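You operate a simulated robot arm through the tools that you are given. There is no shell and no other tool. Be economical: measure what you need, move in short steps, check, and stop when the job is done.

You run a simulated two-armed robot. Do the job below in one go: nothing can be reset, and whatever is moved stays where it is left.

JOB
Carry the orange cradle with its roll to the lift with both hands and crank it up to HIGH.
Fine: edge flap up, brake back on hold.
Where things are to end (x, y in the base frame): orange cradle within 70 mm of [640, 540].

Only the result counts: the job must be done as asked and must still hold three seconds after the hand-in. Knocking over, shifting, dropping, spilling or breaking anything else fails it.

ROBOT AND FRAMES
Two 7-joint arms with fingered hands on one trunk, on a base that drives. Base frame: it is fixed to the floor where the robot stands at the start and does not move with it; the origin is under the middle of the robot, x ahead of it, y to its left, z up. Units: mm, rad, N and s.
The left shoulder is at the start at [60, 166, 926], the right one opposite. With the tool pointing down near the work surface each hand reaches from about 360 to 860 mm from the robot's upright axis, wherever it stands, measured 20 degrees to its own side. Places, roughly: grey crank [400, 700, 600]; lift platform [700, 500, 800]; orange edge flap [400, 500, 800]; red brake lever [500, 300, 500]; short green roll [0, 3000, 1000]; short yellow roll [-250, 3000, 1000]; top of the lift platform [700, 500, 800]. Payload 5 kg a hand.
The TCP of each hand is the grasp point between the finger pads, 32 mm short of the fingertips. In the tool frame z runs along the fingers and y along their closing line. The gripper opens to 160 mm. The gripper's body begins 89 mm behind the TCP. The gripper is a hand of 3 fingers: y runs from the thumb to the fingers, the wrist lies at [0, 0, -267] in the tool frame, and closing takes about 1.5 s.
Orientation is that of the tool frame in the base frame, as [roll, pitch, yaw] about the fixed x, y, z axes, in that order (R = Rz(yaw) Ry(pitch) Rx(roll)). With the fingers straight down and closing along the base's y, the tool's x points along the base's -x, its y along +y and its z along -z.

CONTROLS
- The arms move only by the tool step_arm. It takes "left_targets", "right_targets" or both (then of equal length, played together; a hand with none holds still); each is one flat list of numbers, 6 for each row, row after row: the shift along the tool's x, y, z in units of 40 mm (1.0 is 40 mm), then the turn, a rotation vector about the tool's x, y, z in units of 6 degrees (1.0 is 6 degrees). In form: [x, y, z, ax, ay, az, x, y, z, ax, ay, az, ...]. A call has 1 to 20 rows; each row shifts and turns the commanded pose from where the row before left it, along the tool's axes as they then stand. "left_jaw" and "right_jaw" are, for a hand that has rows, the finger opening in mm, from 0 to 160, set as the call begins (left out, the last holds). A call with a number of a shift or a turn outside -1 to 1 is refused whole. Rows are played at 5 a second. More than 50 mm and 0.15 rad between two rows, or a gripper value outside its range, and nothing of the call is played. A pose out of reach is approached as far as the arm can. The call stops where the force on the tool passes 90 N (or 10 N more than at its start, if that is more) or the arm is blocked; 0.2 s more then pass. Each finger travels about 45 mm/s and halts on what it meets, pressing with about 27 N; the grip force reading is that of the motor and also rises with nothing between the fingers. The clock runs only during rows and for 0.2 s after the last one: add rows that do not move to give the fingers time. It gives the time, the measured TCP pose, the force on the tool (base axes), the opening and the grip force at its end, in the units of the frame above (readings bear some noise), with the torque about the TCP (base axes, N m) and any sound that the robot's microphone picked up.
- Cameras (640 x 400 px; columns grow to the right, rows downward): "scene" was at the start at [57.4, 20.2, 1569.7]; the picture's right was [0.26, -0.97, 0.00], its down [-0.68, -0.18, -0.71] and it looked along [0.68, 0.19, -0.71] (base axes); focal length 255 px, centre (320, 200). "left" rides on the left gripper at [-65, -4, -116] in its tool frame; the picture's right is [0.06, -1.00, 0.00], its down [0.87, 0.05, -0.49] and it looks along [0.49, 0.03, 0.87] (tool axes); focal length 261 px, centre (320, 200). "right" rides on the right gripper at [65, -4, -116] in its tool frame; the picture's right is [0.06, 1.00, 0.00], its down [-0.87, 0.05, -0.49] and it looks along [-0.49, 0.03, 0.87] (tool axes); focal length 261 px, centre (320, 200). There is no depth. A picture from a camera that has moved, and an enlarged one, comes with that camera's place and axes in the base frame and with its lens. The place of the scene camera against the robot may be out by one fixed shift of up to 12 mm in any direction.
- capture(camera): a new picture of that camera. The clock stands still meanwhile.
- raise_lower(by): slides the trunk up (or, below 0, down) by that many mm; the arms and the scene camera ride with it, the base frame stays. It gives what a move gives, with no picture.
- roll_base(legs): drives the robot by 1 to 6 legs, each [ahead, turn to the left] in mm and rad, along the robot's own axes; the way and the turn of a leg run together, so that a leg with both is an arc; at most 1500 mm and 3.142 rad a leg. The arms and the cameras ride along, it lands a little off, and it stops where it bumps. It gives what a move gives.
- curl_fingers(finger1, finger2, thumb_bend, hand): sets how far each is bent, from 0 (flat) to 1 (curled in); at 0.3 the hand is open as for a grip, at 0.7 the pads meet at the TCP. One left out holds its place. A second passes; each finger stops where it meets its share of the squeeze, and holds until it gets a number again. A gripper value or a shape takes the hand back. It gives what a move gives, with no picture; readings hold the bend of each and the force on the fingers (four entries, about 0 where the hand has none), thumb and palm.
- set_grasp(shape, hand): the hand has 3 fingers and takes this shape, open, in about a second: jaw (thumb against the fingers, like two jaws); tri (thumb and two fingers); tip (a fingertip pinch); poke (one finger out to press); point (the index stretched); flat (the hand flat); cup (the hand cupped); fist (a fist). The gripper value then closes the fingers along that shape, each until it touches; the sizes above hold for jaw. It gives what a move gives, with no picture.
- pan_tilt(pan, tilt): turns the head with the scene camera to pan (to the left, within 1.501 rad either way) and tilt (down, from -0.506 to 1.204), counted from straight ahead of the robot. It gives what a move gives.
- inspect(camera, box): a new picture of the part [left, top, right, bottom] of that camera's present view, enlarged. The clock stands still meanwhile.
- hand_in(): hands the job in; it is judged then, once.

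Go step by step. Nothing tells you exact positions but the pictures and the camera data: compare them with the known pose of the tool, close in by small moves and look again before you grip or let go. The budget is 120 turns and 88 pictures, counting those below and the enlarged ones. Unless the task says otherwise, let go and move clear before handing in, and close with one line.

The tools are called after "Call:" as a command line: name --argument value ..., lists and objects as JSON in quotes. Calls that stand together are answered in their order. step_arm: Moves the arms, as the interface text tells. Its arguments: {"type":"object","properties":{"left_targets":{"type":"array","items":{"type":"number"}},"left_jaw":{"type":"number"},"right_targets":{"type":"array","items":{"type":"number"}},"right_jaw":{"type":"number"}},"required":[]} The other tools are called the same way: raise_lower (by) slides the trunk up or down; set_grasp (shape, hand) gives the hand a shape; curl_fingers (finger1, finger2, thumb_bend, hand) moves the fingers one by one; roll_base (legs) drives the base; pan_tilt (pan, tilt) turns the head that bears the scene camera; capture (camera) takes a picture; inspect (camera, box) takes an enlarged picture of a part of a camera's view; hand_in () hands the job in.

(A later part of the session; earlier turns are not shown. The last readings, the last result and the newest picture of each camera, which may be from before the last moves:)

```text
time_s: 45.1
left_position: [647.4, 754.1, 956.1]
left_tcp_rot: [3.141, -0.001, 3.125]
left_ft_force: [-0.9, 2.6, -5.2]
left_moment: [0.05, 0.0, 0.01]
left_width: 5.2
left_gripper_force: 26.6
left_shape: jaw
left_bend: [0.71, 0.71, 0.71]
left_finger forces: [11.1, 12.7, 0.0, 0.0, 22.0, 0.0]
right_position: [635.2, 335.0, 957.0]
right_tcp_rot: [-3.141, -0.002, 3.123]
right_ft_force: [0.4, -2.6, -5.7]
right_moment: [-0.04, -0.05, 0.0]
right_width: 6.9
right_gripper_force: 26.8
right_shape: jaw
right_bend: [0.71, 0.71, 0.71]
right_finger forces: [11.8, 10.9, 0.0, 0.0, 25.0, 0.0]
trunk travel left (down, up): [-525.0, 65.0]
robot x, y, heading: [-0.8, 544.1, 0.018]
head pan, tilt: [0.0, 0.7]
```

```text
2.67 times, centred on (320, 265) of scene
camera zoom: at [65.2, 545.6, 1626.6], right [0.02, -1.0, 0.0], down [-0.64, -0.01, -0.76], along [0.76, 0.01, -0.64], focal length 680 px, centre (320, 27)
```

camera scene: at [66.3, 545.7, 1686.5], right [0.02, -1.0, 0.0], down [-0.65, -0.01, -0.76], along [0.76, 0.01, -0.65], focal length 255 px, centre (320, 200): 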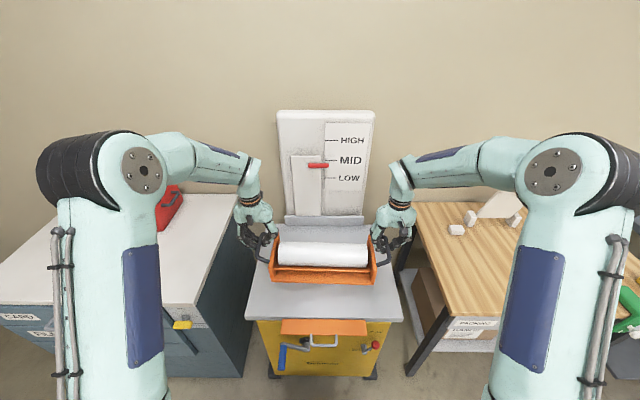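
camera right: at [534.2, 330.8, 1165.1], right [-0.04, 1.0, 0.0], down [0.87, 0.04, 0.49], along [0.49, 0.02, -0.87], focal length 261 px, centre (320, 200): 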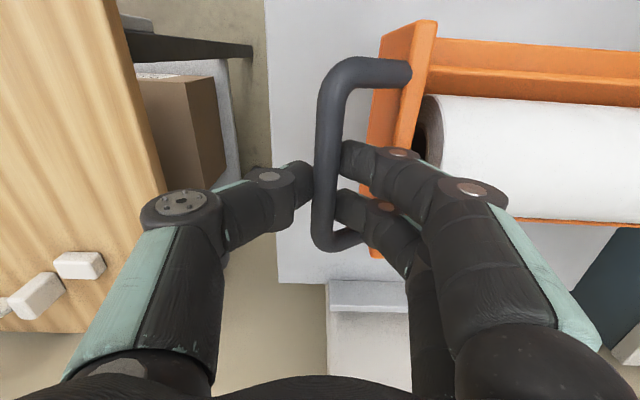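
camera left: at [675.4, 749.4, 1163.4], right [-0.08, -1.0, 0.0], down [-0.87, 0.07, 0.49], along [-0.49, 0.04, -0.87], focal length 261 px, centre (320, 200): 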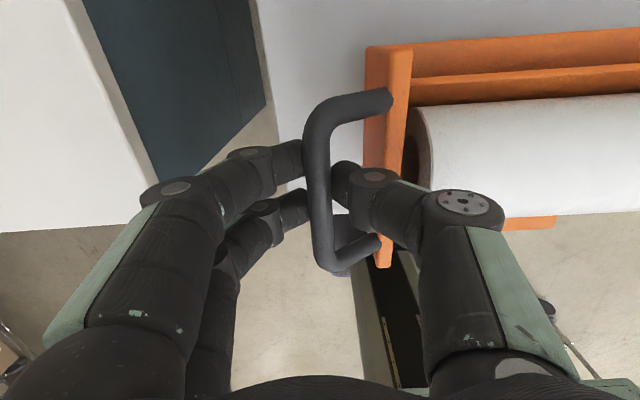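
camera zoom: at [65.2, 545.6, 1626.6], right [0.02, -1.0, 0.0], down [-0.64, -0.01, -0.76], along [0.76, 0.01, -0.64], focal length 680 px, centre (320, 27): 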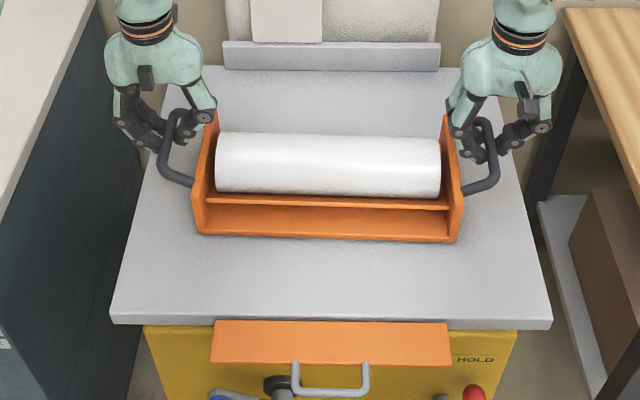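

Still hanging at 956. I continue down.

Call:
step_arm --left_targets '[0, 0, 0.1, 0, 0, 0, 0, 0, 0.1, 0, 0, 0]' --right_targets '[0, 0, 0.1, 0, 0, 0, 0, 0, 0.1, 0, 0, 0]'

Call:
step_arm --left_targets '[0, 0, 0.1, 0, 0, 0, 0, 0, 0.1, 0, 0, 0]' --right_targets '[0, 0, 0.1, 0, 0, 0, 0, 0, 0.1, 0, 0, 0]'

```text
time_s: 45.7
left_position: [645.6, 753.9, 948.6]
left_tcp_rot: [3.141, -0.002, 3.123]
left_ft_force: [-0.1, 2.4, -5.2]
left_moment: [0.06, 0.03, -0.02]
left_width: 5.1
left_gripper_force: 26.7
left_shape: jaw
left_bend: [0.71, 0.71, 0.71]
left_finger forces: [12.3, 11.0, 0.0, 0.1, 22.1, 0.0]
right_position: [636.0, 334.5, 948.5]
right_tcp_rot: [-3.141, 0.0, 3.124]
right_ft_force: [0.9, -2.4, -3.5]
right_moment: [-0.02, 0.04, -0.01]
right_width: 6.9
right_gripper_force: 27.1
right_shape: jaw
right_bend: [0.71, 0.71, 0.71]
right_finger forces: [10.9, 11.7, 0.0, 0.1, 24.3, 0.0]
trunk travel left (down, up): [-525.0, 65.0]
robot x, y, heading: [0.7, 546.4, 0.019]
head pan, tilt: [0.0, 0.7]
```

```text
time_s: 46.3
left_position: [646.4, 753.3, 939.0]
left_tcp_rot: [-3.141, 0.0, 3.121]
left_ft_force: [0.2, 1.0, -5.4]
left_moment: [-0.02, -0.03, -0.04]
left_width: 1.8
left_gripper_force: 27.1
left_shape: jaw
left_bend: [0.72, 0.72, 0.73]
left_finger forces: [0.0, 8.4, 0.0, 0.0, 0.0, 0.0]
right_position: [635.8, 335.4, 939.7]
right_tcp_rot: [-3.14, -0.002, 3.123]
right_ft_force: [-0.1, -1.4, -5.4]
right_moment: [-0.05, -0.03, 0.0]
right_width: 3.4
right_gripper_force: 26.8
right_shape: jaw
right_bend: [0.73, 0.73, 0.74]
right_finger forces: [7.6, 0.0, 0.0, 0.1, 12.9, 0.0]
trunk travel left (down, up): [-525.0, 65.0]
robot x, y, heading: [2.2, 547.0, 0.02]
head pan, tilt: [0.0, 0.7]
```

Jaw widths changed, suggesting the cradle is resting now. I check before opening.

Call:
capture --camera "left"

Call:
inspect --camera "scene" --box '[220, 190, 420, 340]'

```text
57 pictures are left
camera left: at [711.5, 748.2, 1054.9], right [-0.08, -1.0, 0.0], down [-0.87, 0.07, 0.49], along [-0.49, 0.04, -0.87], focal length 261 px, centre (320, 200)
```

left: 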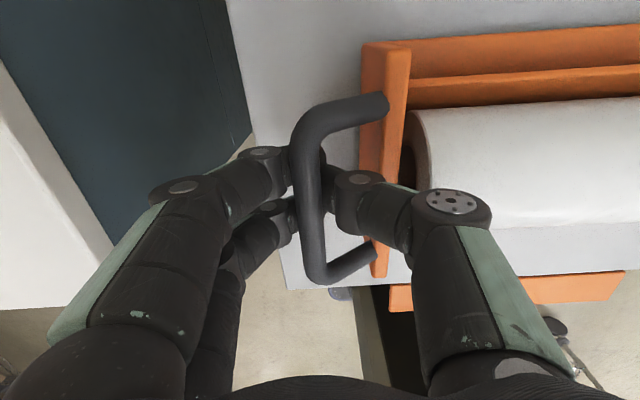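

```text
2.67 times, centred on (320, 265) of scene
camera zoom: at [65.3, 545.8, 1626.3], right [0.02, -1.0, 0.0], down [-0.64, -0.01, -0.76], along [0.76, 0.01, -0.64], focal length 680 px, centre (320, 27)
```

zoom: 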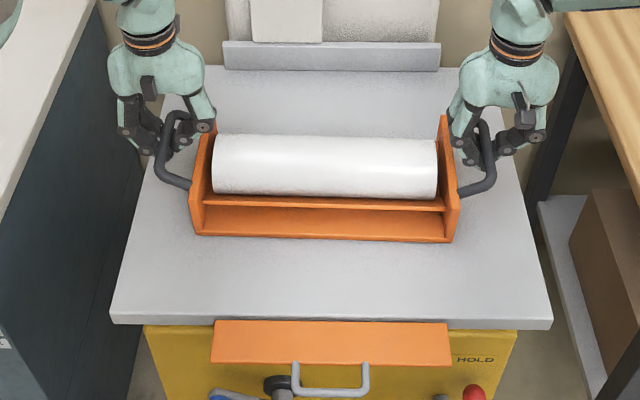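

The cradle rests on the platform. I open both hands and rise straight up.

Call:
step_arm --left_targets '[0, 0, 0, 0, 0, 0, 0, 0, 0, 0, 0, 0, 0, 0, 0, 0, 0, 0, 0, 0, 0, 0, 0, 0, 0, 0, 0, 0, 0, 0]' --right_targets '[0, 0, 0, 0, 0, 0, 0, 0, 0, 0, 0, 0, 0, 0, 0, 0, 0, 0, 0, 0, 0, 0, 0, 0, 0, 0, 0, 0, 0, 0]' --left_jaw 36 --right_jaw 36

Call:
capture --camera "left"

Call:
capture --camera "right"

```text
time_s: 47.5
left_position: [646.7, 753.3, 941.6]
left_tcp_rot: [3.141, -0.001, 3.123]
left_ft_force: [1.3, 3.8, 5.8]
left_moment: [-0.13, -0.03, 0.0]
left_width: 34.3
left_gripper_force: 0.0
left_shape: jaw
left_bend: [0.73, 0.73, 0.71]
left_finger forces: [0.0, 0.0, 0.1, 0.1, 6.3, 0.1]
right_position: [634.4, 333.8, 941.4]
right_tcp_rot: [-3.141, -0.001, 3.123]
right_ft_force: [0.5, -0.2, 0.4]
right_moment: [0.03, 0.03, 0.02]
right_width: 35.5
right_gripper_force: 0.0
right_shape: jaw
right_bend: [0.73, 0.73, 0.7]
right_finger forces: [0.0, 0.0, 0.0, 0.1, 0.0, 0.0]
trunk travel left (down, up): [-525.0, 65.0]
robot x, y, heading: [0.5, 545.6, 0.017]
head pan, tilt: [0.0, 0.7]
```

```text
55 pictures are left
camera left: at [711.1, 748.8, 1056.6], right [-0.08, -1.0, 0.0], down [-0.87, 0.07, 0.49], along [-0.49, 0.04, -0.87], focal length 261 px, centre (320, 200)
```

left: 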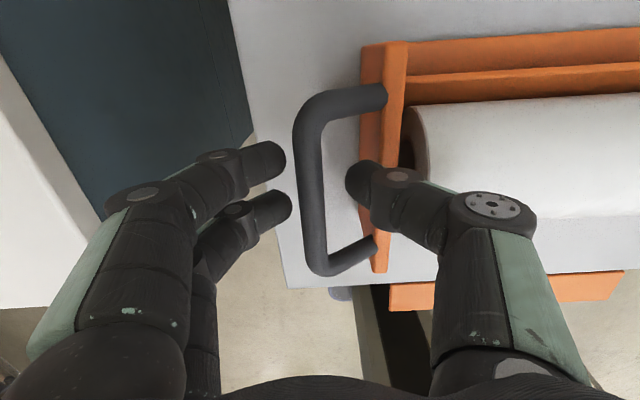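

```text
54 pictures are left
camera right: at [568.9, 331.0, 1057.6], right [-0.04, 1.0, 0.0], down [0.87, 0.04, 0.49], along [0.49, 0.02, -0.87], focal length 261 px, centre (320, 200)
```

right: 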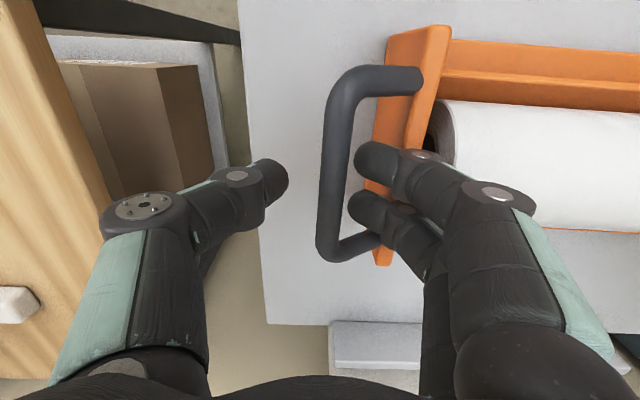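

Both are free; the left thumb just brushes the end plate, so I shift that hand 3 mm outward before rising.

Call:
step_arm --left_targets '[0, 0.08, 0, 0, 0, 0, 0, 0, -0.3, 0, 0, 0, 0, 0, -0.5, 0, 0, 0, 0, 0, -1, 0, 0, 0, 0, 0, -1, 0, 0, 0, 0, 0, -1, 0, 0, 0]' --right_targets '[0, 0, 0, 0, 0, 0, 0, 0, -0.3, 0, 0, 0, 0, 0, -0.5, 0, 0, 0, 0, 0, -1, 0, 0, 0, 0, 0, -1, 0, 0, 0, 0, 0, -1, 0, 0, 0]'

Call:
capture --camera "scene"

```text
time_s: 48.9
left_position: [647.2, 756.8, 1091.8]
left_tcp_rot: [3.14, 0.0, 3.125]
left_ft_force: [-0.4, 0.3, 0.2]
left_moment: [0.04, -0.03, -0.01]
left_width: 35.6
left_gripper_force: 0.0
left_shape: jaw
left_bend: [0.73, 0.73, 0.7]
left_finger forces: [0.0, 0.0, 0.0, 0.1, 0.1, 0.0]
right_position: [637.0, 334.9, 1094.6]
right_tcp_rot: [-3.141, 0.0, 3.124]
right_ft_force: [0.1, 0.6, 0.4]
right_moment: [-0.04, 0.01, 0.03]
right_width: 36.0
right_gripper_force: 0.1
right_shape: jaw
right_bend: [0.73, 0.73, 0.7]
right_finger forces: [0.1, 0.1, 0.1, 0.1, 0.0, 0.0]
trunk travel left (down, up): [-525.0, 65.0]
robot x, y, heading: [4.6, 544.8, 0.02]
head pan, tilt: [0.0, 0.7]
```

```text
53 pictures are left
camera scene: at [63.2, 546.0, 1626.6], right [0.02, -1.0, 0.0], down [-0.64, -0.01, -0.77], along [0.77, 0.01, -0.64], focal length 255 px, centre (320, 200)
```

scene: 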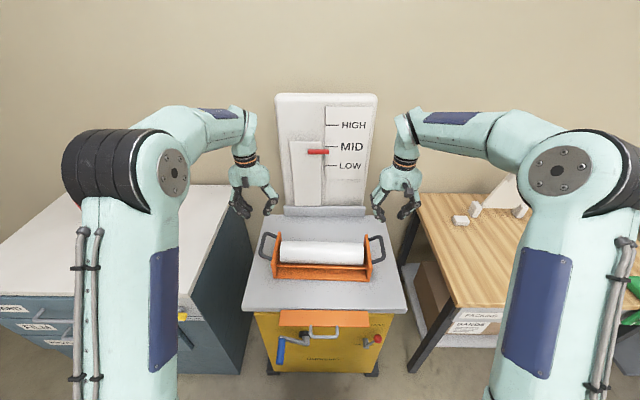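

The cradle sits at about (641, 544). Now I pull the hands back toward the robot and look at the lift's front.

Call:
step_arm --left_targets '[0.9, 0, -0.2, 0, 0, 0, 0.9, 0, -0.2, 0, 0, 0, 0.9, 0.3, 0, 0, 0, 0, 0.9, 0.3, 0, 0, 0, 0, 0.9, 0.3, 0, 0, 0, 0, 0.9, 0.3, 0, 0, 0, 0]' --right_targets '[0.9, 0, -0.2, 0, 0, 0, 0.9, 0, -0.2, 0, 0, 0, 0.9, -0.3, 0, 0, 0, 0, 0.9, -0.3, 0, 0, 0, 0, 0.9, -0.3, 0, 0, 0, 0, 0.9, -0.3, 0, 0, 0, 0]'

Call:
pan_tilt --pan 0.0 --tilt 1.05

Call:
inspect --camera "scene" --box '[220, 100, 420, 240]'

Call:
capture --camera "left"

Call:
capture --camera "right"

```text
time_s: 50.3
left_position: [430.4, 808.7, 1109.2]
left_tcp_rot: [-3.142, 0.0, 3.122]
left_ft_force: [0.0, 0.3, 1.0]
left_moment: [0.0, -0.03, 0.0]
left_width: 35.8
left_gripper_force: 0.0
left_shape: jaw
left_bend: [0.73, 0.73, 0.7]
left_finger forces: [0.1, 0.1, 0.0, 0.1, 0.1, 0.0]
right_position: [417.9, 288.3, 1112.9]
right_tcp_rot: [3.141, 0.002, 3.123]
right_ft_force: [-0.3, 0.3, 0.6]
right_moment: [-0.02, -0.05, -0.02]
right_width: 35.7
right_gripper_force: 0.1
right_shape: jaw
right_bend: [0.73, 0.73, 0.7]
right_finger forces: [0.0, 0.0, 0.0, 0.0, 0.0, 0.0]
trunk travel left (down, up): [-525.0, 65.0]
robot x, y, heading: [3.6, 547.3, 0.016]
head pan, tilt: [0.0, 0.7]
```

```text
time_s: 51.1
left_position: [432.2, 809.2, 1108.9]
left_tcp_rot: [3.141, 0.001, 3.125]
left_ft_force: [-0.8, -0.4, 0.9]
left_moment: [-0.02, -0.02, 0.02]
left_width: 35.7
left_gripper_force: 0.0
left_shape: jaw
left_bend: [0.73, 0.73, 0.7]
left_finger forces: [0.1, 0.0, 0.0, 0.0, 0.1, 0.0]
right_position: [420.0, 289.3, 1110.9]
right_tcp_rot: [-3.141, -0.001, 3.125]
right_ft_force: [-0.2, 0.5, -0.5]
right_moment: [-0.04, -0.03, -0.02]
right_width: 36.1
right_gripper_force: 0.1
right_shape: jaw
right_bend: [0.73, 0.73, 0.7]
right_finger forces: [0.1, 0.0, 0.0, 0.0, 0.1, 0.1]
trunk travel left (down, up): [-525.0, 65.0]
robot x, y, heading: [-0.1, 546.8, 0.016]
head pan, tilt: [0.0, 1.051]
```

```text
2.86 times, centred on (320, 170) of scene
camera zoom: at [45.6, 545.4, 1599.9], right [0.02, -1.0, 0.0], down [-0.87, -0.01, -0.5], along [0.5, 0.01, -0.87], focal length 728 px, centre (320, 286)
```

zoom: 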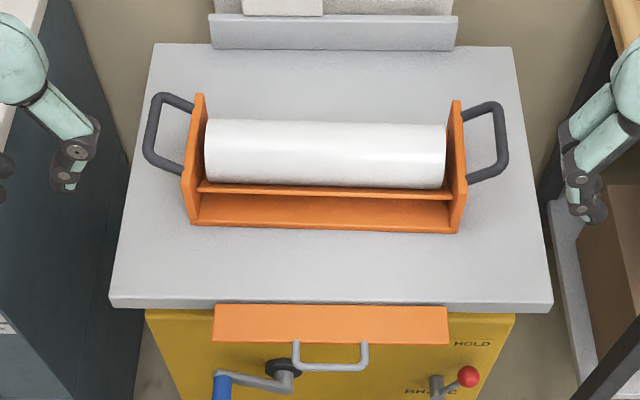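

```text
51 pictures are left
camera left: at [497.9, 803.8, 1224.7], right [-0.08, -1.0, 0.0], down [-0.87, 0.07, 0.49], along [-0.49, 0.04, -0.87], focal length 261 px, centre (320, 200)
```

left: 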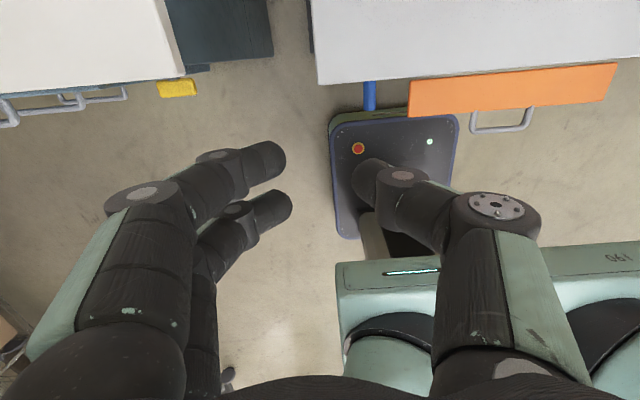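

```text
50 pictures are left
camera right: at [353.7, 285.5, 1227.3], right [-0.04, 1.0, 0.0], down [0.87, 0.04, 0.49], along [0.49, 0.02, -0.87], focal length 261 px, centre (320, 200)
```

right: 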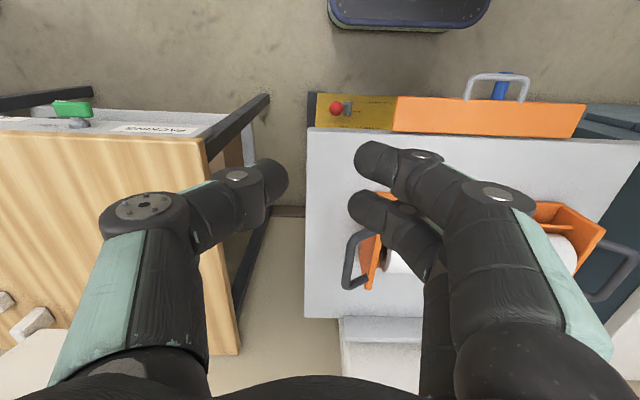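

The flap lies out nearly level: free edge at about (404, 395–680, 824), its handle bar at (373, 537, 828), hinge near x 463. I will lift it from below with the left hand pointing forward, so I first back the robot 300 mm and tip the left hand forward.

Call:
roll_base --legs '[[-300, 0]]'

Call:
step_arm --left_targets '[-0.83, -0.54, 0.45, 0, 0, 0, -0.83, -0.54, 0.45, 0, 0, 0, -0.83, -0.54, 0.45, 0, 0, 0, -0.83, -0.54, 0.45, 0, 0, 0, -0.83, -0.54, 0.45, 0, 0, 0]' --left_jaw 0

Call:
step_arm --left_targets '[0, 0, 0, 0, -1, 0, 0, 0, 0, 0, -1, 0, 0, 0, 0, 0, -1, 0, 0, 0, 0, 0, -1, 0, 0, 0, 0, 0, -1, 0, 0, 0, 0, 0, -1, 0, 0, 0, 0, 0, -1, 0, 0, 0, 0, 0, -1, 0, 0, 0, 0, 0, -1, 0, 0, 0, 0, 0, -1, 0, 0, 0, 0, 0, -1, 0, 0, 0, 0, 0, -1, 0, 0, 0, 0, 0, -1, 0, 0, 0, 0, 0, -1, 0, 0, 0, 0, 0, -1, 0]'

Call:
capture --camera "scene"

Call:
capture --camera "left"

```text
time_s: 53.1
left_position: [131.6, 804.4, 1110.5]
left_tcp_rot: [-3.14, -0.001, 3.126]
left_ft_force: [0.6, 0.0, 0.2]
left_moment: [-0.01, -0.04, 0.01]
left_width: 35.7
left_gripper_force: 0.1
left_shape: jaw
left_bend: [0.73, 0.73, 0.7]
left_finger forces: [0.1, 0.1, 0.0, 0.0, 0.0, 0.0]
right_position: [119.7, 284.7, 1112.0]
right_tcp_rot: [3.141, 0.0, 3.126]
right_ft_force: [-0.6, -0.1, 0.8]
right_moment: [0.0, -0.04, 0.02]
right_width: 35.8
right_gripper_force: 0.1
right_shape: jaw
right_bend: [0.73, 0.73, 0.7]
right_finger forces: [0.0, 0.0, 0.0, 0.1, 0.1, 0.1]
trunk travel left (down, up): [-525.0, 65.0]
robot x, y, heading: [-295.8, 542.3, 0.019]
head pan, tilt: [0.0, 1.051]
```

```text
time_s: 54.3
left_position: [295.0, 693.6, 1017.4]
left_tcp_rot: [3.141, -0.002, 3.128]
left_ft_force: [0.2, -0.3, 0.5]
left_moment: [0.02, 0.01, 0.0]
left_width: 0.1
left_gripper_force: 26.9
left_shape: jaw
left_bend: [0.65, 0.65, 0.67]
left_finger forces: [0.0, 0.1, 0.1, 0.0, 0.0, 0.0]
right_position: [121.8, 284.4, 1110.7]
right_tcp_rot: [3.141, -0.001, 3.125]
right_ft_force: [-0.5, -0.9, 0.1]
right_moment: [0.04, 0.01, -0.01]
right_width: 35.8
right_gripper_force: 0.0
right_shape: jaw
right_bend: [0.73, 0.73, 0.7]
right_finger forces: [0.0, 0.0, 0.0, 0.0, 0.0, 0.0]
trunk travel left (down, up): [-525.0, 65.0]
robot x, y, heading: [-297.6, 542.3, 0.024]
head pan, tilt: [0.0, 1.051]
```

```text
time_s: 57.5
left_position: [297.9, 694.3, 1018.7]
left_tcp_rot: [-2.442, 1.568, -2.456]
left_ft_force: [0.5, -0.4, -0.2]
left_moment: [0.0, 0.01, -0.01]
left_width: 0.0
left_gripper_force: 26.9
left_shape: jaw
left_bend: [0.65, 0.65, 0.67]
left_finger forces: [0.0, 0.1, 0.0, 0.0, 0.1, 0.0]
right_position: [120.0, 285.7, 1111.7]
right_tcp_rot: [3.141, 0.0, 3.126]
right_ft_force: [0.3, -0.2, -0.2]
right_moment: [0.0, 0.02, 0.01]
right_width: 35.9
right_gripper_force: 0.0
right_shape: jaw
right_bend: [0.73, 0.73, 0.7]
right_finger forces: [0.1, 0.0, 0.0, 0.1, 0.0, 0.0]
trunk travel left (down, up): [-525.0, 65.0]
robot x, y, heading: [-299.9, 539.5, 0.018]
head pan, tilt: [0.0, 1.051]
```

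```text
49 pictures are left
camera scene: at [-252.9, 541.3, 1599.8], right [0.02, -1.0, 0.0], down [-0.87, -0.02, -0.5], along [0.5, 0.01, -0.87], focal length 255 px, centre (320, 200)
```

scene: 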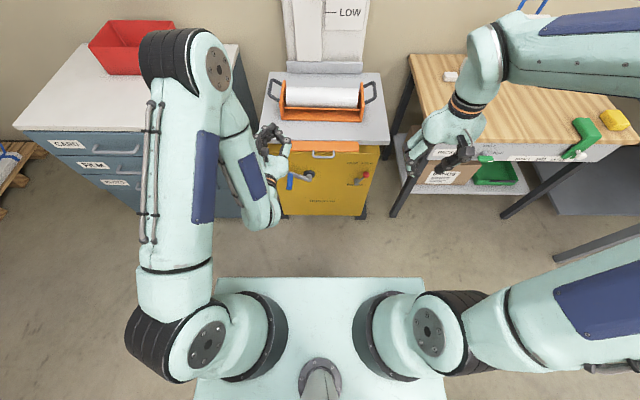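

```text
48 pictures are left
camera left: at [181.9, 692.6, 1083.9], right [-0.01, -1.0, -0.06], down [-0.49, 0.06, -0.87], along [0.87, 0.02, -0.49], focal length 261 px, centre (320, 200)
```

left: 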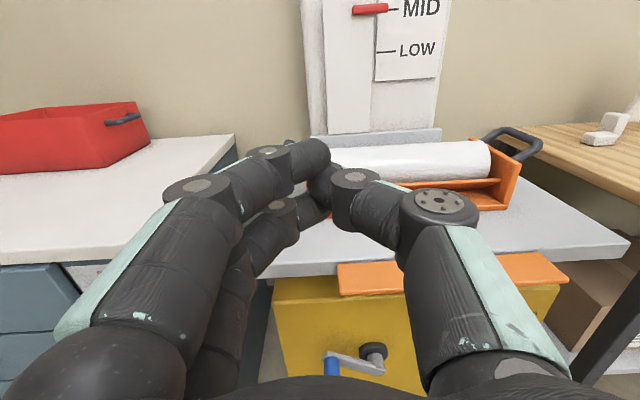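

The hand points forward and the flap is confirmed level at z ≈ 822. I drop the hand to z 760 at y 610, in front of and below the flap.

Call:
step_arm --left_targets '[0.806, -0.263, 0, 0, 0, 0, 0.806, -0.263, 0, 0, 0, 0, 0.806, -0.263, 0, 0, 0, 0, 0.806, -0.263, 0, 0, 0, 0, 0.806, -0.263, 0, 0, 0, 0, 0.806, -0.263, 0, 0, 0, 0, 0.806, -0.263, 0, 0, 0, 0, 0.806, -0.263, 0, 0, 0, 0]'

Call:
capture --camera "left"

Call:
inspect --camera "scene" --box '[220, 90, 420, 230]'

```text
time_s: 59.3
left_position: [295.5, 609.6, 759.8]
left_tcp_rot: [1.374, 1.57, 1.359]
left_ft_force: [0.4, 0.5, 0.6]
left_moment: [0.01, -0.02, -0.02]
left_width: 0.1
left_gripper_force: 27.0
left_shape: jaw
left_bend: [0.65, 0.65, 0.67]
left_finger forces: [0.1, 0.1, 0.0, 0.0, 0.0, 0.0]
right_position: [120.4, 284.7, 1110.9]
right_tcp_rot: [3.14, 0.0, 3.128]
right_ft_force: [-0.6, 0.0, -0.3]
right_moment: [0.0, 0.03, 0.02]
right_width: 35.3
right_gripper_force: 0.0
right_shape: jaw
right_bend: [0.73, 0.73, 0.7]
right_finger forces: [0.0, 0.0, 0.0, 0.1, 0.0, 0.0]
trunk travel left (down, up): [-525.0, 65.0]
robot x, y, heading: [-296.6, 540.9, 0.019]
head pan, tilt: [0.0, 1.051]
```

```text
47 pictures are left
camera left: at [180.2, 608.6, 825.4], right [-0.02, -1.0, -0.06], down [-0.49, 0.06, -0.87], along [0.87, 0.02, -0.49], focal length 261 px, centre (320, 200)
```

left: 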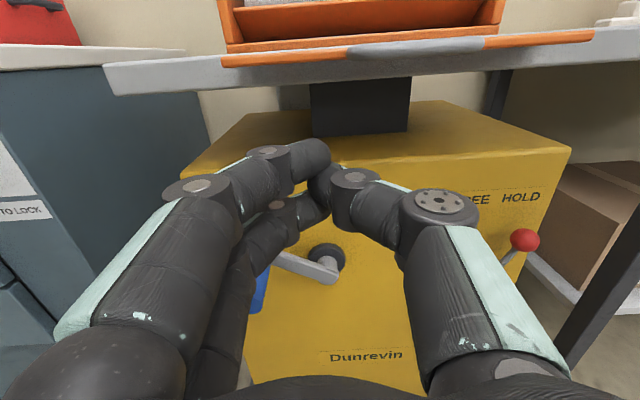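

```text
2.86 times, centred on (320, 160) of scene
camera zoom: at [-253.6, 540.2, 1599.9], right [0.02, -1.0, 0.0], down [-0.87, -0.02, -0.5], along [0.5, 0.01, -0.87], focal length 728 px, centre (320, 314)
```

zoom: 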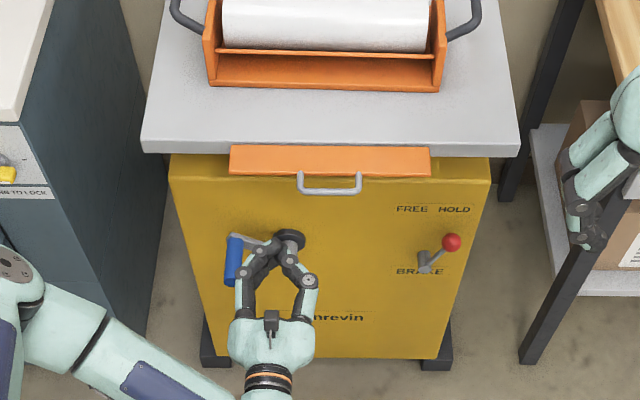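

The flap and platform edge sit above the hand, all clear. I move in under the flap (y 630) and rise to near contact.

Call:
step_arm --left_targets '[0, 0.25, 0.74, 0, 0, 0, 0, 0.25, 0.74, 0, 0, 0, 0, 0, 0.74, 0, 0, 0, 0, 0, 0.74, 0, 0, 0, -0.25, 0, 0, 0, 0, 0, -0.25, 0, 0, 0, 0, 0]'

Call:
capture --camera "left"

```text
time_s: 60.7
left_position: [412.8, 628.0, 781.1]
left_tcp_rot: [-0.921, 1.57, -0.936]
left_ft_force: [-0.2, 0.6, 0.0]
left_moment: [0.0, 0.01, 0.0]
left_width: 0.0
left_gripper_force: 27.2
left_shape: jaw
left_bend: [0.65, 0.65, 0.67]
left_finger forces: [0.0, 0.0, 0.0, 0.0, 0.0, 0.0]
right_position: [121.1, 284.9, 1110.7]
right_tcp_rot: [-3.141, 0.0, 3.125]
right_ft_force: [-0.3, -0.7, 0.1]
right_moment: [-0.01, -0.01, -0.01]
right_width: 35.6
right_gripper_force: 0.2
right_shape: jaw
right_bend: [0.73, 0.73, 0.7]
right_finger forces: [0.0, 0.0, 0.1, 0.0, 0.1, 0.0]
trunk travel left (down, up): [-525.0, 65.0]
robot x, y, heading: [-298.9, 538.5, 0.019]
head pan, tilt: [0.0, 1.051]
```

```text
45 pictures are left
camera left: at [298.3, 626.7, 846.2], right [-0.02, -1.0, -0.06], down [-0.49, 0.06, -0.87], along [0.87, 0.02, -0.49], focal length 261 px, centre (320, 200)
```

left: 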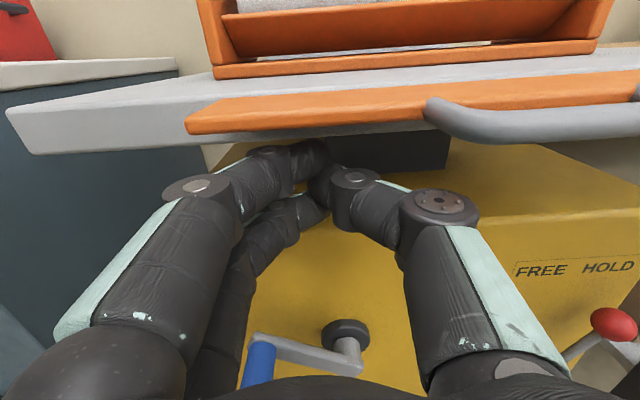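

Fingers are under the flap clear of the handle. I start the arc about the hinge: half the turn first.

Call:
step_arm --left_targets '[-0.136, 0, -0.09, 0, 1, 0, -0.136, 0, -0.09, 0, 1, 0, -0.136, 0, -0.09, 0, 1, 0, -0.136, 0, -0.09, 0, 1, 0, -0.136, 0, -0.09, 0, 1, 0, -0.136, 0, -0.09, 0, 1, 0, -0.136, 0, -0.09, 0, 1, 0, -0.136, 0, -0.09, 0, 1, 0]'

Call:
capture --camera "left"

Call:
inspect --camera "scene" --box '[220, 90, 420, 230]'

```text
time_s: 62.5
left_position: [403.2, 628.1, 831.6]
left_tcp_rot: [-3.141, 0.73, 3.125]
left_ft_force: [-0.7, 0.4, -0.7]
left_moment: [0.01, -0.03, -0.01]
left_width: 0.1
left_gripper_force: 26.9
left_shape: jaw
left_bend: [0.65, 0.65, 0.67]
left_finger forces: [0.0, 0.1, 0.0, 0.1, 0.0, 0.0]
right_position: [120.7, 283.6, 1111.4]
right_tcp_rot: [3.141, 0.001, 3.126]
right_ft_force: [0.6, -0.1, -0.2]
right_moment: [-0.03, 0.0, -0.01]
right_width: 35.7
right_gripper_force: 0.1
right_shape: jaw
right_bend: [0.73, 0.73, 0.7]
right_finger forces: [0.0, 0.1, 0.1, 0.0, 0.0, 0.1]
trunk travel left (down, up): [-525.0, 65.0]
robot x, y, heading: [-301.0, 542.2, 0.021]
head pan, tilt: [0.0, 1.051]
```

```text
44 pictures are left
camera left: at [374.4, 624.5, 960.2], right [-0.06, -1.0, -0.04], down [-0.97, 0.07, -0.22], along [0.22, 0.03, -0.98], focal length 261 px, centre (320, 200)
```

left: 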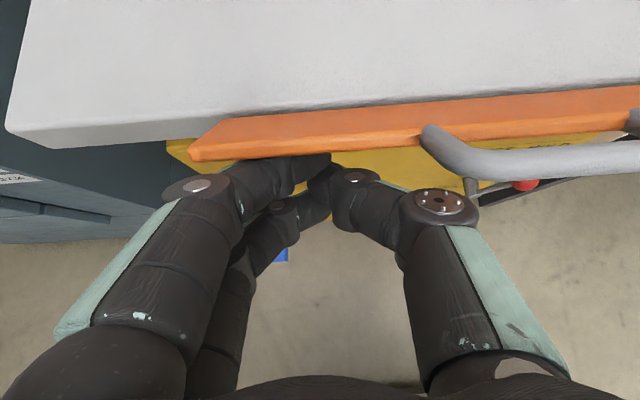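

```text
2.86 times, centred on (320, 160) of scene
camera zoom: at [-253.8, 539.6, 1599.8], right [0.02, -1.0, 0.0], down [-0.87, -0.02, -0.5], along [0.5, 0.01, -0.87], focal length 728 px, centre (320, 314)
```

zoom: 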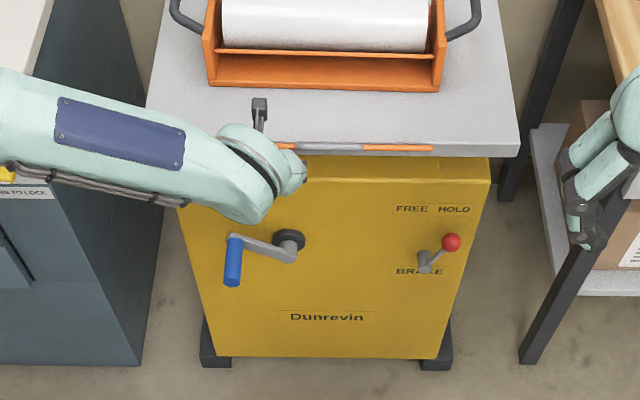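

The flap is following the hand up, with negligible force. I finish the arc.

Call:
step_arm --left_targets '[-0.136, 0, -0.09, 0, 1, 0, -0.136, 0, -0.09, 0, 1, 0, -0.136, 0, -0.09, 0, 1, 0, -0.136, 0, -0.09, 0, 1, 0, -0.136, 0, -0.09, 0, 1, 0, -0.136, 0, -0.09, 0, 1, 0, -0.136, 0, -0.09, 0, 1, 0]'

Call:
capture --camera "left"

Call:
inspect --camera "scene" --box '[220, 90, 420, 230]'

```text
time_s: 64.1
left_position: [423.8, 627.0, 867.3]
left_tcp_rot: [-3.139, -0.005, 3.124]
left_ft_force: [-20.9, 0.7, -4.7]
left_moment: [-0.12, -0.01, 0.56]
left_width: 0.1
left_gripper_force: 27.0
left_shape: jaw
left_bend: [0.65, 0.65, 0.67]
left_finger forces: [19.8, 0.1, 0.0, 0.0, 0.0, 0.1]
right_position: [120.0, 285.6, 1112.4]
right_tcp_rot: [3.142, 0.0, 3.127]
right_ft_force: [-0.2, -0.4, -0.3]
right_moment: [0.0, 0.01, -0.02]
right_width: 36.1
right_gripper_force: 0.1
right_shape: jaw
right_bend: [0.73, 0.73, 0.7]
right_finger forces: [0.1, 0.0, 0.1, 0.0, 0.1, 0.0]
trunk travel left (down, up): [-525.0, 65.0]
robot x, y, heading: [-298.9, 542.0, 0.017]
head pan, tilt: [0.0, 1.051]
```

```text
42 pictures are left
camera left: at [490.2, 622.2, 982.0], right [-0.08, -1.0, 0.0], down [-0.86, 0.07, 0.5], along [-0.5, 0.04, -0.87], focal length 261 px, centre (320, 200)
```

left: 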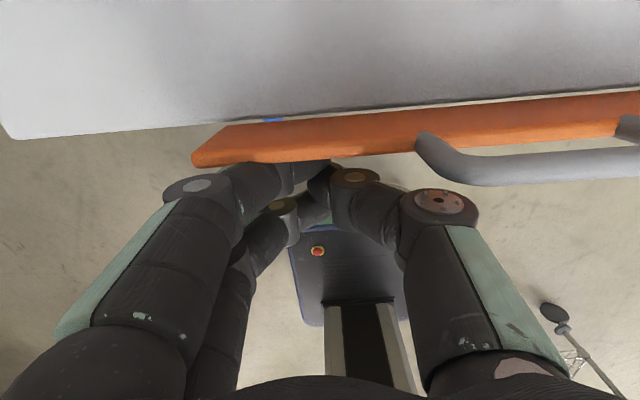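

```text
2.86 times, centred on (320, 160) of scene
camera zoom: at [-255.5, 540.3, 1599.8], right [0.02, -1.0, 0.0], down [-0.87, -0.02, -0.5], along [0.5, 0.01, -0.87], focal length 728 px, centre (320, 314)
```

zoom: 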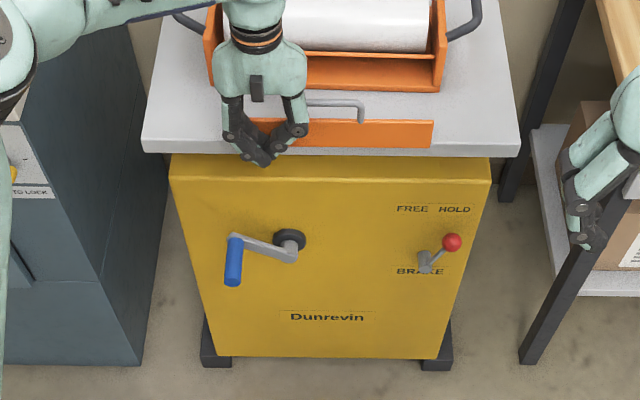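

The flap is upright with 21 N back-pressure, presumably at its stop. I press 4 mm more and then back away to see whether it stays.

Call:
step_arm --left_targets '[-0.1, 0, 0, 0, 0, 0, 0, 0, 0, 0, 0, 0]'

Call:
step_arm --left_targets '[0.5, 0, 0, 0, 0, 0, 0.8, 0, 0, 0, 0, 0, 0.9, 0, 0, 0, 0, 0, 0.9, 0, 0, 0, 0, 0]'

Call:
inspect --camera "scene" --box '[220, 90, 420, 230]'

Call:
capture --camera "left"

```text
time_s: 64.7
left_position: [424.9, 626.6, 866.8]
left_tcp_rot: [-3.138, -0.008, 3.126]
left_ft_force: [-49.5, 2.3, -8.5]
left_moment: [-0.18, 0.07, 1.36]
left_width: 0.0
left_gripper_force: 27.2
left_shape: jaw
left_bend: [0.65, 0.65, 0.67]
left_finger forces: [46.9, 0.0, 0.0, 0.0, 0.1, 0.1]
right_position: [118.6, 285.2, 1112.5]
right_tcp_rot: [-3.141, 0.001, 3.126]
right_ft_force: [-0.1, -0.5, 0.3]
right_moment: [0.01, 0.01, 0.01]
right_width: 35.8
right_gripper_force: 0.1
right_shape: jaw
right_bend: [0.73, 0.73, 0.7]
right_finger forces: [0.1, 0.0, 0.1, 0.1, 0.1, 0.0]
trunk travel left (down, up): [-525.0, 65.0]
robot x, y, heading: [-299.3, 537.0, 0.017]
head pan, tilt: [0.0, 1.051]
```

```text
time_s: 65.7
left_position: [306.4, 628.7, 868.4]
left_tcp_rot: [3.14, 0.001, 3.127]
left_ft_force: [0.3, 0.7, -0.2]
left_moment: [0.01, 0.0, -0.01]
left_width: 0.0
left_gripper_force: 27.0
left_shape: jaw
left_bend: [0.65, 0.65, 0.67]
left_finger forces: [0.1, 0.0, 0.1, 0.0, 0.0, 0.0]
right_position: [120.0, 284.2, 1111.6]
right_tcp_rot: [-3.141, 0.001, 3.124]
right_ft_force: [-1.0, 0.4, 0.4]
right_moment: [0.0, 0.0, 0.0]
right_width: 36.0
right_gripper_force: 0.2
right_shape: jaw
right_bend: [0.73, 0.73, 0.7]
right_finger forces: [0.1, 0.1, 0.0, 0.0, 0.0, 0.0]
trunk travel left (down, up): [-525.0, 65.0]
robot x, y, heading: [-300.4, 538.7, 0.016]
head pan, tilt: [0.0, 1.051]
```

```text
2.86 times, centred on (320, 160) of scene
camera zoom: at [-254.1, 540.1, 1599.8], right [0.02, -1.0, 0.0], down [-0.87, -0.02, -0.5], along [0.5, 0.01, -0.87], focal length 728 px, centre (320, 314)
```

zoom: 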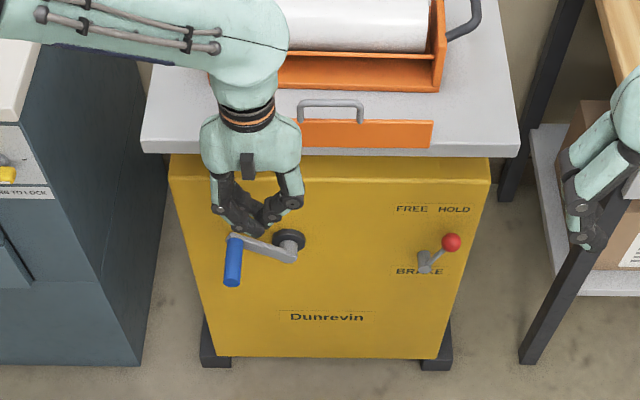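

```text
39 pictures are left
camera left: at [371.0, 624.0, 984.0], right [-0.08, -1.0, 0.0], down [-0.87, 0.07, 0.49], along [-0.49, 0.04, -0.87], focal length 261 px, centre (320, 200)
```

left: 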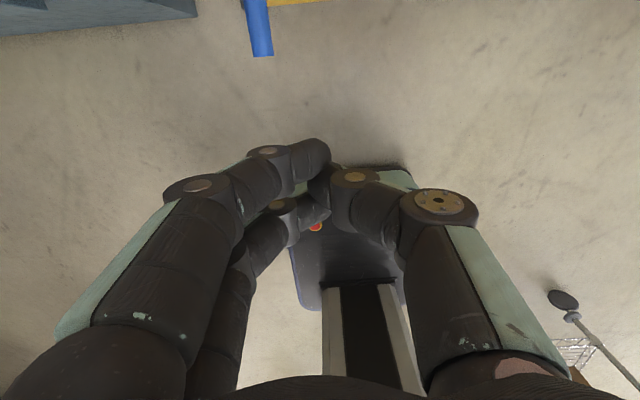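

The flap stays up. The brake lever knob is at about (470, 329, 588), on HOLD; it must swing left (+y) toward FREE around y ≈ 403. I bring the right hand forward and tip it to point ahead.

Call:
step_arm --right_targets '[-0.875, 0, 0.5, 0, 0, 0, -0.875, 0, 0.5, 0, 0, 0, -0.875, 0, 0.5, 0, 0, 0, -0.875, 0, 0.5, 0, 0, 0, -0.875, 0, 0.5, 0, 0, 0]' --left_targets '[0.3, 0.3, -0.8, 0, 0, 0, 0.3, 0.3, -0.8, 0, 0, 0, 0.3, 0.3, -0.8, 0, 0, 0, 0.3, 0.3, -0.8, 0, 0, 0, 0, 0, 0, 0, 0, 0]' --right_jaw 0

Call:
step_arm --right_targets '[0, 0, 0, 0, -1, 0, 0, 0, 0, 0, -1, 0, 0, 0, 0, 0, -1, 0, 0, 0, 0, 0, -1, 0, 0, 0, 0, 0, -1, 0, 0, 0, 0, 0, -1, 0, 0, 0, 0, 0, -1, 0, 0, 0, 0, 0, -1, 0, 0, 0, 0, 0, -1, 0, 0, 0, 0, 0, -1, 0, 0, 0, 0, 0, -1, 0, 0, 0, 0, 0, -1, 0, 0, 0, 0, 0, -1, 0, 0, 0, 0, 0, -1, 0, 0, 0, 0, 0, -1, 0]'

Call:
raise_lower --by -200

Call:
capture --camera "scene"

```text
time_s: 66.9
left_position: [261.5, 677.4, 996.3]
left_tcp_rot: [3.141, -0.004, 3.127]
left_ft_force: [0.4, -0.8, 0.3]
left_moment: [0.02, 0.05, 0.03]
left_width: 0.1
left_gripper_force: 26.8
left_shape: jaw
left_bend: [0.65, 0.65, 0.67]
left_finger forces: [0.1, 0.0, 0.1, 0.0, 0.0, 0.1]
right_position: [296.7, 279.8, 1011.3]
right_tcp_rot: [-3.141, -0.001, 3.128]
right_ft_force: [1.3, -0.7, -0.8]
right_moment: [-0.02, 0.02, 0.03]
right_width: 0.2
right_gripper_force: 26.8
right_shape: jaw
right_bend: [0.65, 0.65, 0.67]
right_finger forces: [0.0, 0.0, 0.1, 0.0, 0.0, 0.0]
trunk travel left (down, up): [-525.0, 65.0]
robot x, y, heading: [-300.5, 540.8, 0.018]
head pan, tilt: [0.0, 1.051]
```

```text
time_s: 70.1
left_position: [261.6, 675.5, 997.5]
left_tcp_rot: [-3.14, -0.001, 3.126]
left_ft_force: [-0.1, -0.3, -0.1]
left_moment: [-0.02, 0.01, 0.01]
left_width: 0.0
left_gripper_force: 27.2
left_shape: jaw
left_bend: [0.65, 0.65, 0.67]
left_finger forces: [0.0, 0.0, 0.1, 0.1, 0.0, 0.0]
right_position: [293.8, 280.9, 1001.8]
right_tcp_rot: [-3.11, 0.902, -3.128]
right_ft_force: [0.2, 0.0, 0.4]
right_moment: [0.0, -0.01, -0.05]
right_width: 0.0
right_gripper_force: 27.0
right_shape: jaw
right_bend: [0.65, 0.65, 0.67]
right_finger forces: [0.0, 0.0, 0.1, 0.0, 0.0, 0.0]
right hand out of reach, approached as far as the arm can: row 7, 10, 11, 12, 13, 14, 15
trunk travel left (down, up): [-525.0, 65.0]
robot x, y, heading: [-299.7, 543.3, 0.022]
head pan, tilt: [0.0, 1.051]
```

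```text
time_s: 72.3
left_position: [261.0, 676.2, 798.0]
left_tcp_rot: [3.14, 0.001, 3.127]
left_ft_force: [0.0, 0.2, 0.3]
left_moment: [-0.04, -0.04, 0.04]
left_width: 0.0
left_gripper_force: 27.2
left_shape: jaw
left_bend: [0.65, 0.65, 0.67]
left_finger forces: [0.1, 0.0, 0.0, 0.0, 0.0, 0.0]
right_position: [292.8, 281.6, 800.2]
right_tcp_rot: [-3.109, 0.904, -3.127]
right_ft_force: [-0.5, 0.7, -0.5]
right_moment: [-0.01, 0.04, 0.01]
right_width: 0.0
right_gripper_force: 27.0
right_shape: jaw
right_bend: [0.65, 0.65, 0.67]
right_finger forces: [0.1, 0.1, 0.0, 0.1, 0.0, 0.1]
trunk travel left (down, up): [-325.0, 265.0]
robot x, y, heading: [-297.9, 540.3, 0.02]
head pan, tilt: [0.0, 1.051]
```

```text
38 pictures are left
camera scene: at [-253.8, 540.2, 1399.9], right [0.02, -1.0, 0.0], down [-0.87, -0.02, -0.5], along [0.5, 0.01, -0.87], focal length 255 px, centre (320, 200)
```

scene: 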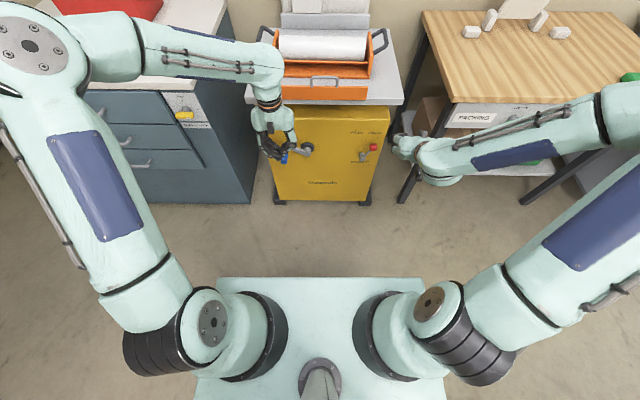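

The right wrist stopped at 52° tilt (reach limit). I test with a small move how it continues from there.

Call:
step_arm --right_targets '[0, 0, 0.8, 0, 0, 0, 0, 0, 0.8, 0, 0, 0]'

```text
time_s: 72.9
left_position: [261.2, 675.9, 796.2]
left_tcp_rot: [-3.141, -0.002, 3.125]
left_ft_force: [-0.7, 0.5, -0.1]
left_moment: [0.02, 0.03, -0.02]
left_width: 0.1
left_gripper_force: 27.4
left_shape: jaw
left_bend: [0.65, 0.65, 0.67]
left_finger forces: [0.0, 0.1, 0.0, 0.1, 0.0, 0.0]
right_position: [342.8, 278.9, 759.4]
right_tcp_rot: [-3.108, 0.903, -3.13]
right_ft_force: [0.6, -0.5, 0.1]
right_moment: [0.02, 0.0, 0.0]
right_width: 0.0
right_gripper_force: 27.0
right_shape: jaw
right_bend: [0.65, 0.65, 0.67]
right_finger forces: [0.1, 0.1, 0.0, 0.0, 0.0, 0.0]
trunk travel left (down, up): [-325.0, 265.0]
robot x, y, heading: [-301.4, 542.8, 0.018]
head pan, tilt: [0.0, 1.051]
```

Motion continues normally from the actual pose; a 52° tilt is fine for pushing the knob. I move the right fingertips to just right of the red knob.

Call:
step_arm --right_targets '[0.285, 0, 0.94, 0, 0, 0, 0.285, 0, 0.94, 0, 0, 0, 0.285, 0, 0.94, 0, 0, 0, 0.285, 0, 0.94, 0, 0, 0]'

Call:
capture --camera "right"

Call:
inspect --camera "scene" --box '[260, 80, 420, 220]'

```text
time_s: 73.9
left_position: [260.5, 678.7, 797.3]
left_tcp_rot: [3.14, 0.0, 3.127]
left_ft_force: [0.4, 0.4, -0.9]
left_moment: [-0.04, -0.02, 0.0]
left_width: 0.1
left_gripper_force: 26.9
left_shape: jaw
left_bend: [0.65, 0.65, 0.67]
left_finger forces: [0.1, 0.0, 0.0, 0.0, 0.0, 0.0]
right_position: [428.0, 198.2, 676.3]
right_tcp_rot: [-3.107, 0.904, -3.125]
right_ft_force: [-0.6, -0.4, -0.4]
right_moment: [-0.01, 0.02, -0.05]
right_width: 0.0
right_gripper_force: 27.2
right_shape: jaw
right_bend: [0.65, 0.65, 0.67]
right_finger forces: [0.0, 0.0, 0.0, 0.0, 0.0, 0.0]
right hand out of reach, approached as far as the arm can: row 1, 2, 3, 4
trunk travel left (down, up): [-325.0, 265.0]
robot x, y, heading: [-305.8, 538.7, 0.019]
head pan, tilt: [0.0, 1.051]
```

```text
37 pictures are left
camera right: at [294.5, 194.6, 697.1], right [-0.03, 1.0, -0.07], down [0.15, 0.07, 0.99], along [0.99, 0.02, -0.15], focal length 261 px, centre (320, 200)
```

right: 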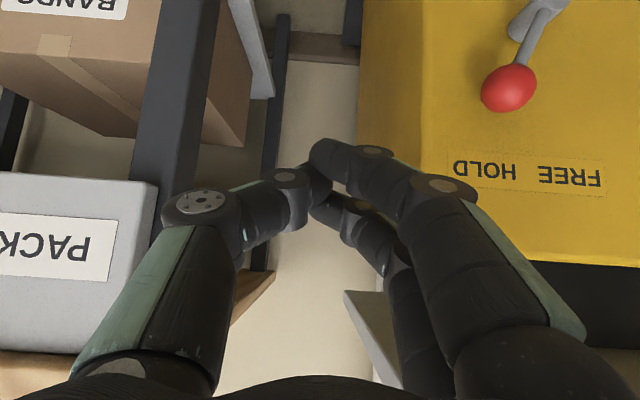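

```text
2.86 times, centred on (340, 150) of scene
camera zoom: at [-253.8, 541.3, 1399.9], right [0.02, -1.0, 0.0], down [-0.87, -0.02, -0.5], along [0.5, 0.01, -0.87], focal length 728 px, centre (263, 343)
```

zoom: 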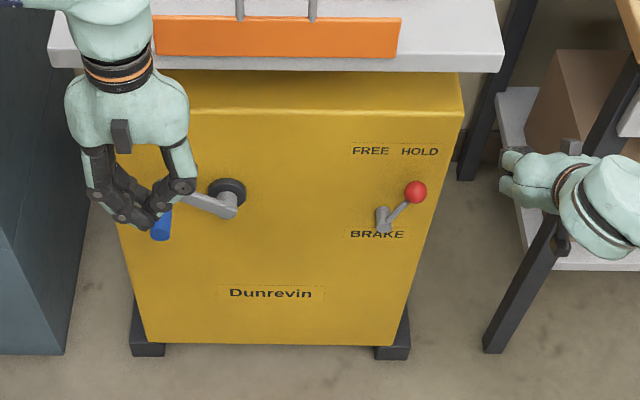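

The right arm is at a joint limit there, so I'll use the left hand for both brake and crank, with the robot moved right to y ≈ 320. First I withdraw the right hand back to a safe folded pose.

Call:
step_arm --right_targets '[0, 0.3, -0.9, 0, 0, 0, 0, 0.5, -0.8, 0, 0, 0, 0, 0.5, -0.8, 0, 0, 0, 0, 0.3, -0.9, 0, 0, 0, 0, 0, -0.94, 0, 0, 0, 0, 0, 0, 0, 1, 0, 0, 0, 0, 0, 1, 0, 0, 0, 0, 0, 1, 0, 0, 0, 0, 0, 1, 0, 0, 0, 0, 0, 1, 0, 0, 0, 0, 0, 1, 0, 0, 0, 0, 0, 1, 0, 0, 0, 0, 0, 1, 0, 0.8, 0, -0.5, 0, 0, 0, 0.8, 0, -0.5, 0, 0, 0, 0.8, 0, -0.5, 0, 0, 0, 0.8, 0, -0.5, 0, 0, 0]' --left_targets '[0, 0, -0.5, 0, 0, 0, 0, 0, -0.5, 0, 0, 0, 0, 0, -0.5, 0, 0, 0, 0, 0, 0, 0, 0, 0, 0, 0, 0, 0, 0, 0, 0, 0, 0, 0, 0, 0, 0, 0, 0, 0, 0, 0, 0, 0, 0, 0, 0, 0, 0, 0, 0, 0, 0, 0, 0, 0, 0, 0, 0, 0, 0, 0, 0, 0, 0, 0, 0, 0, 0, 0, 0, 0, 0, 0, 0, 0, 0, 0, 0, 0, 0, 0, 0, 0, 0, 0, 0, 0, 0, 0, 0, 0, 0, 0, 0, 0, 0, 0, 0, 0, 0, 0]'

```text
time_s: 77.5
left_position: [260.8, 675.3, 858.0]
left_tcp_rot: [3.141, 0.0, 3.126]
left_ft_force: [0.3, -0.8, 0.3]
left_moment: [0.0, 0.02, -0.03]
left_width: 0.1
left_gripper_force: 26.6
left_shape: jaw
left_bend: [0.65, 0.65, 0.67]
left_finger forces: [0.0, 0.0, 0.0, 0.1, 0.0, 0.0]
right_position: [157.7, 259.9, 857.9]
right_tcp_rot: [-3.124, 0.065, 3.131]
right_ft_force: [-0.2, -0.6, 0.2]
right_moment: [0.03, -0.01, 0.0]
right_width: 0.0
right_gripper_force: 27.3
right_shape: jaw
right_bend: [0.65, 0.65, 0.67]
right_finger forces: [0.0, 0.0, 0.0, 0.0, 0.1, 0.1]
right hand out of reach, approached as far as the arm can: row 1, 2
trunk travel left (down, up): [-325.0, 265.0]
robot x, y, heading: [-298.8, 541.5, 0.023]
head pan, tilt: [0.0, 1.051]
```

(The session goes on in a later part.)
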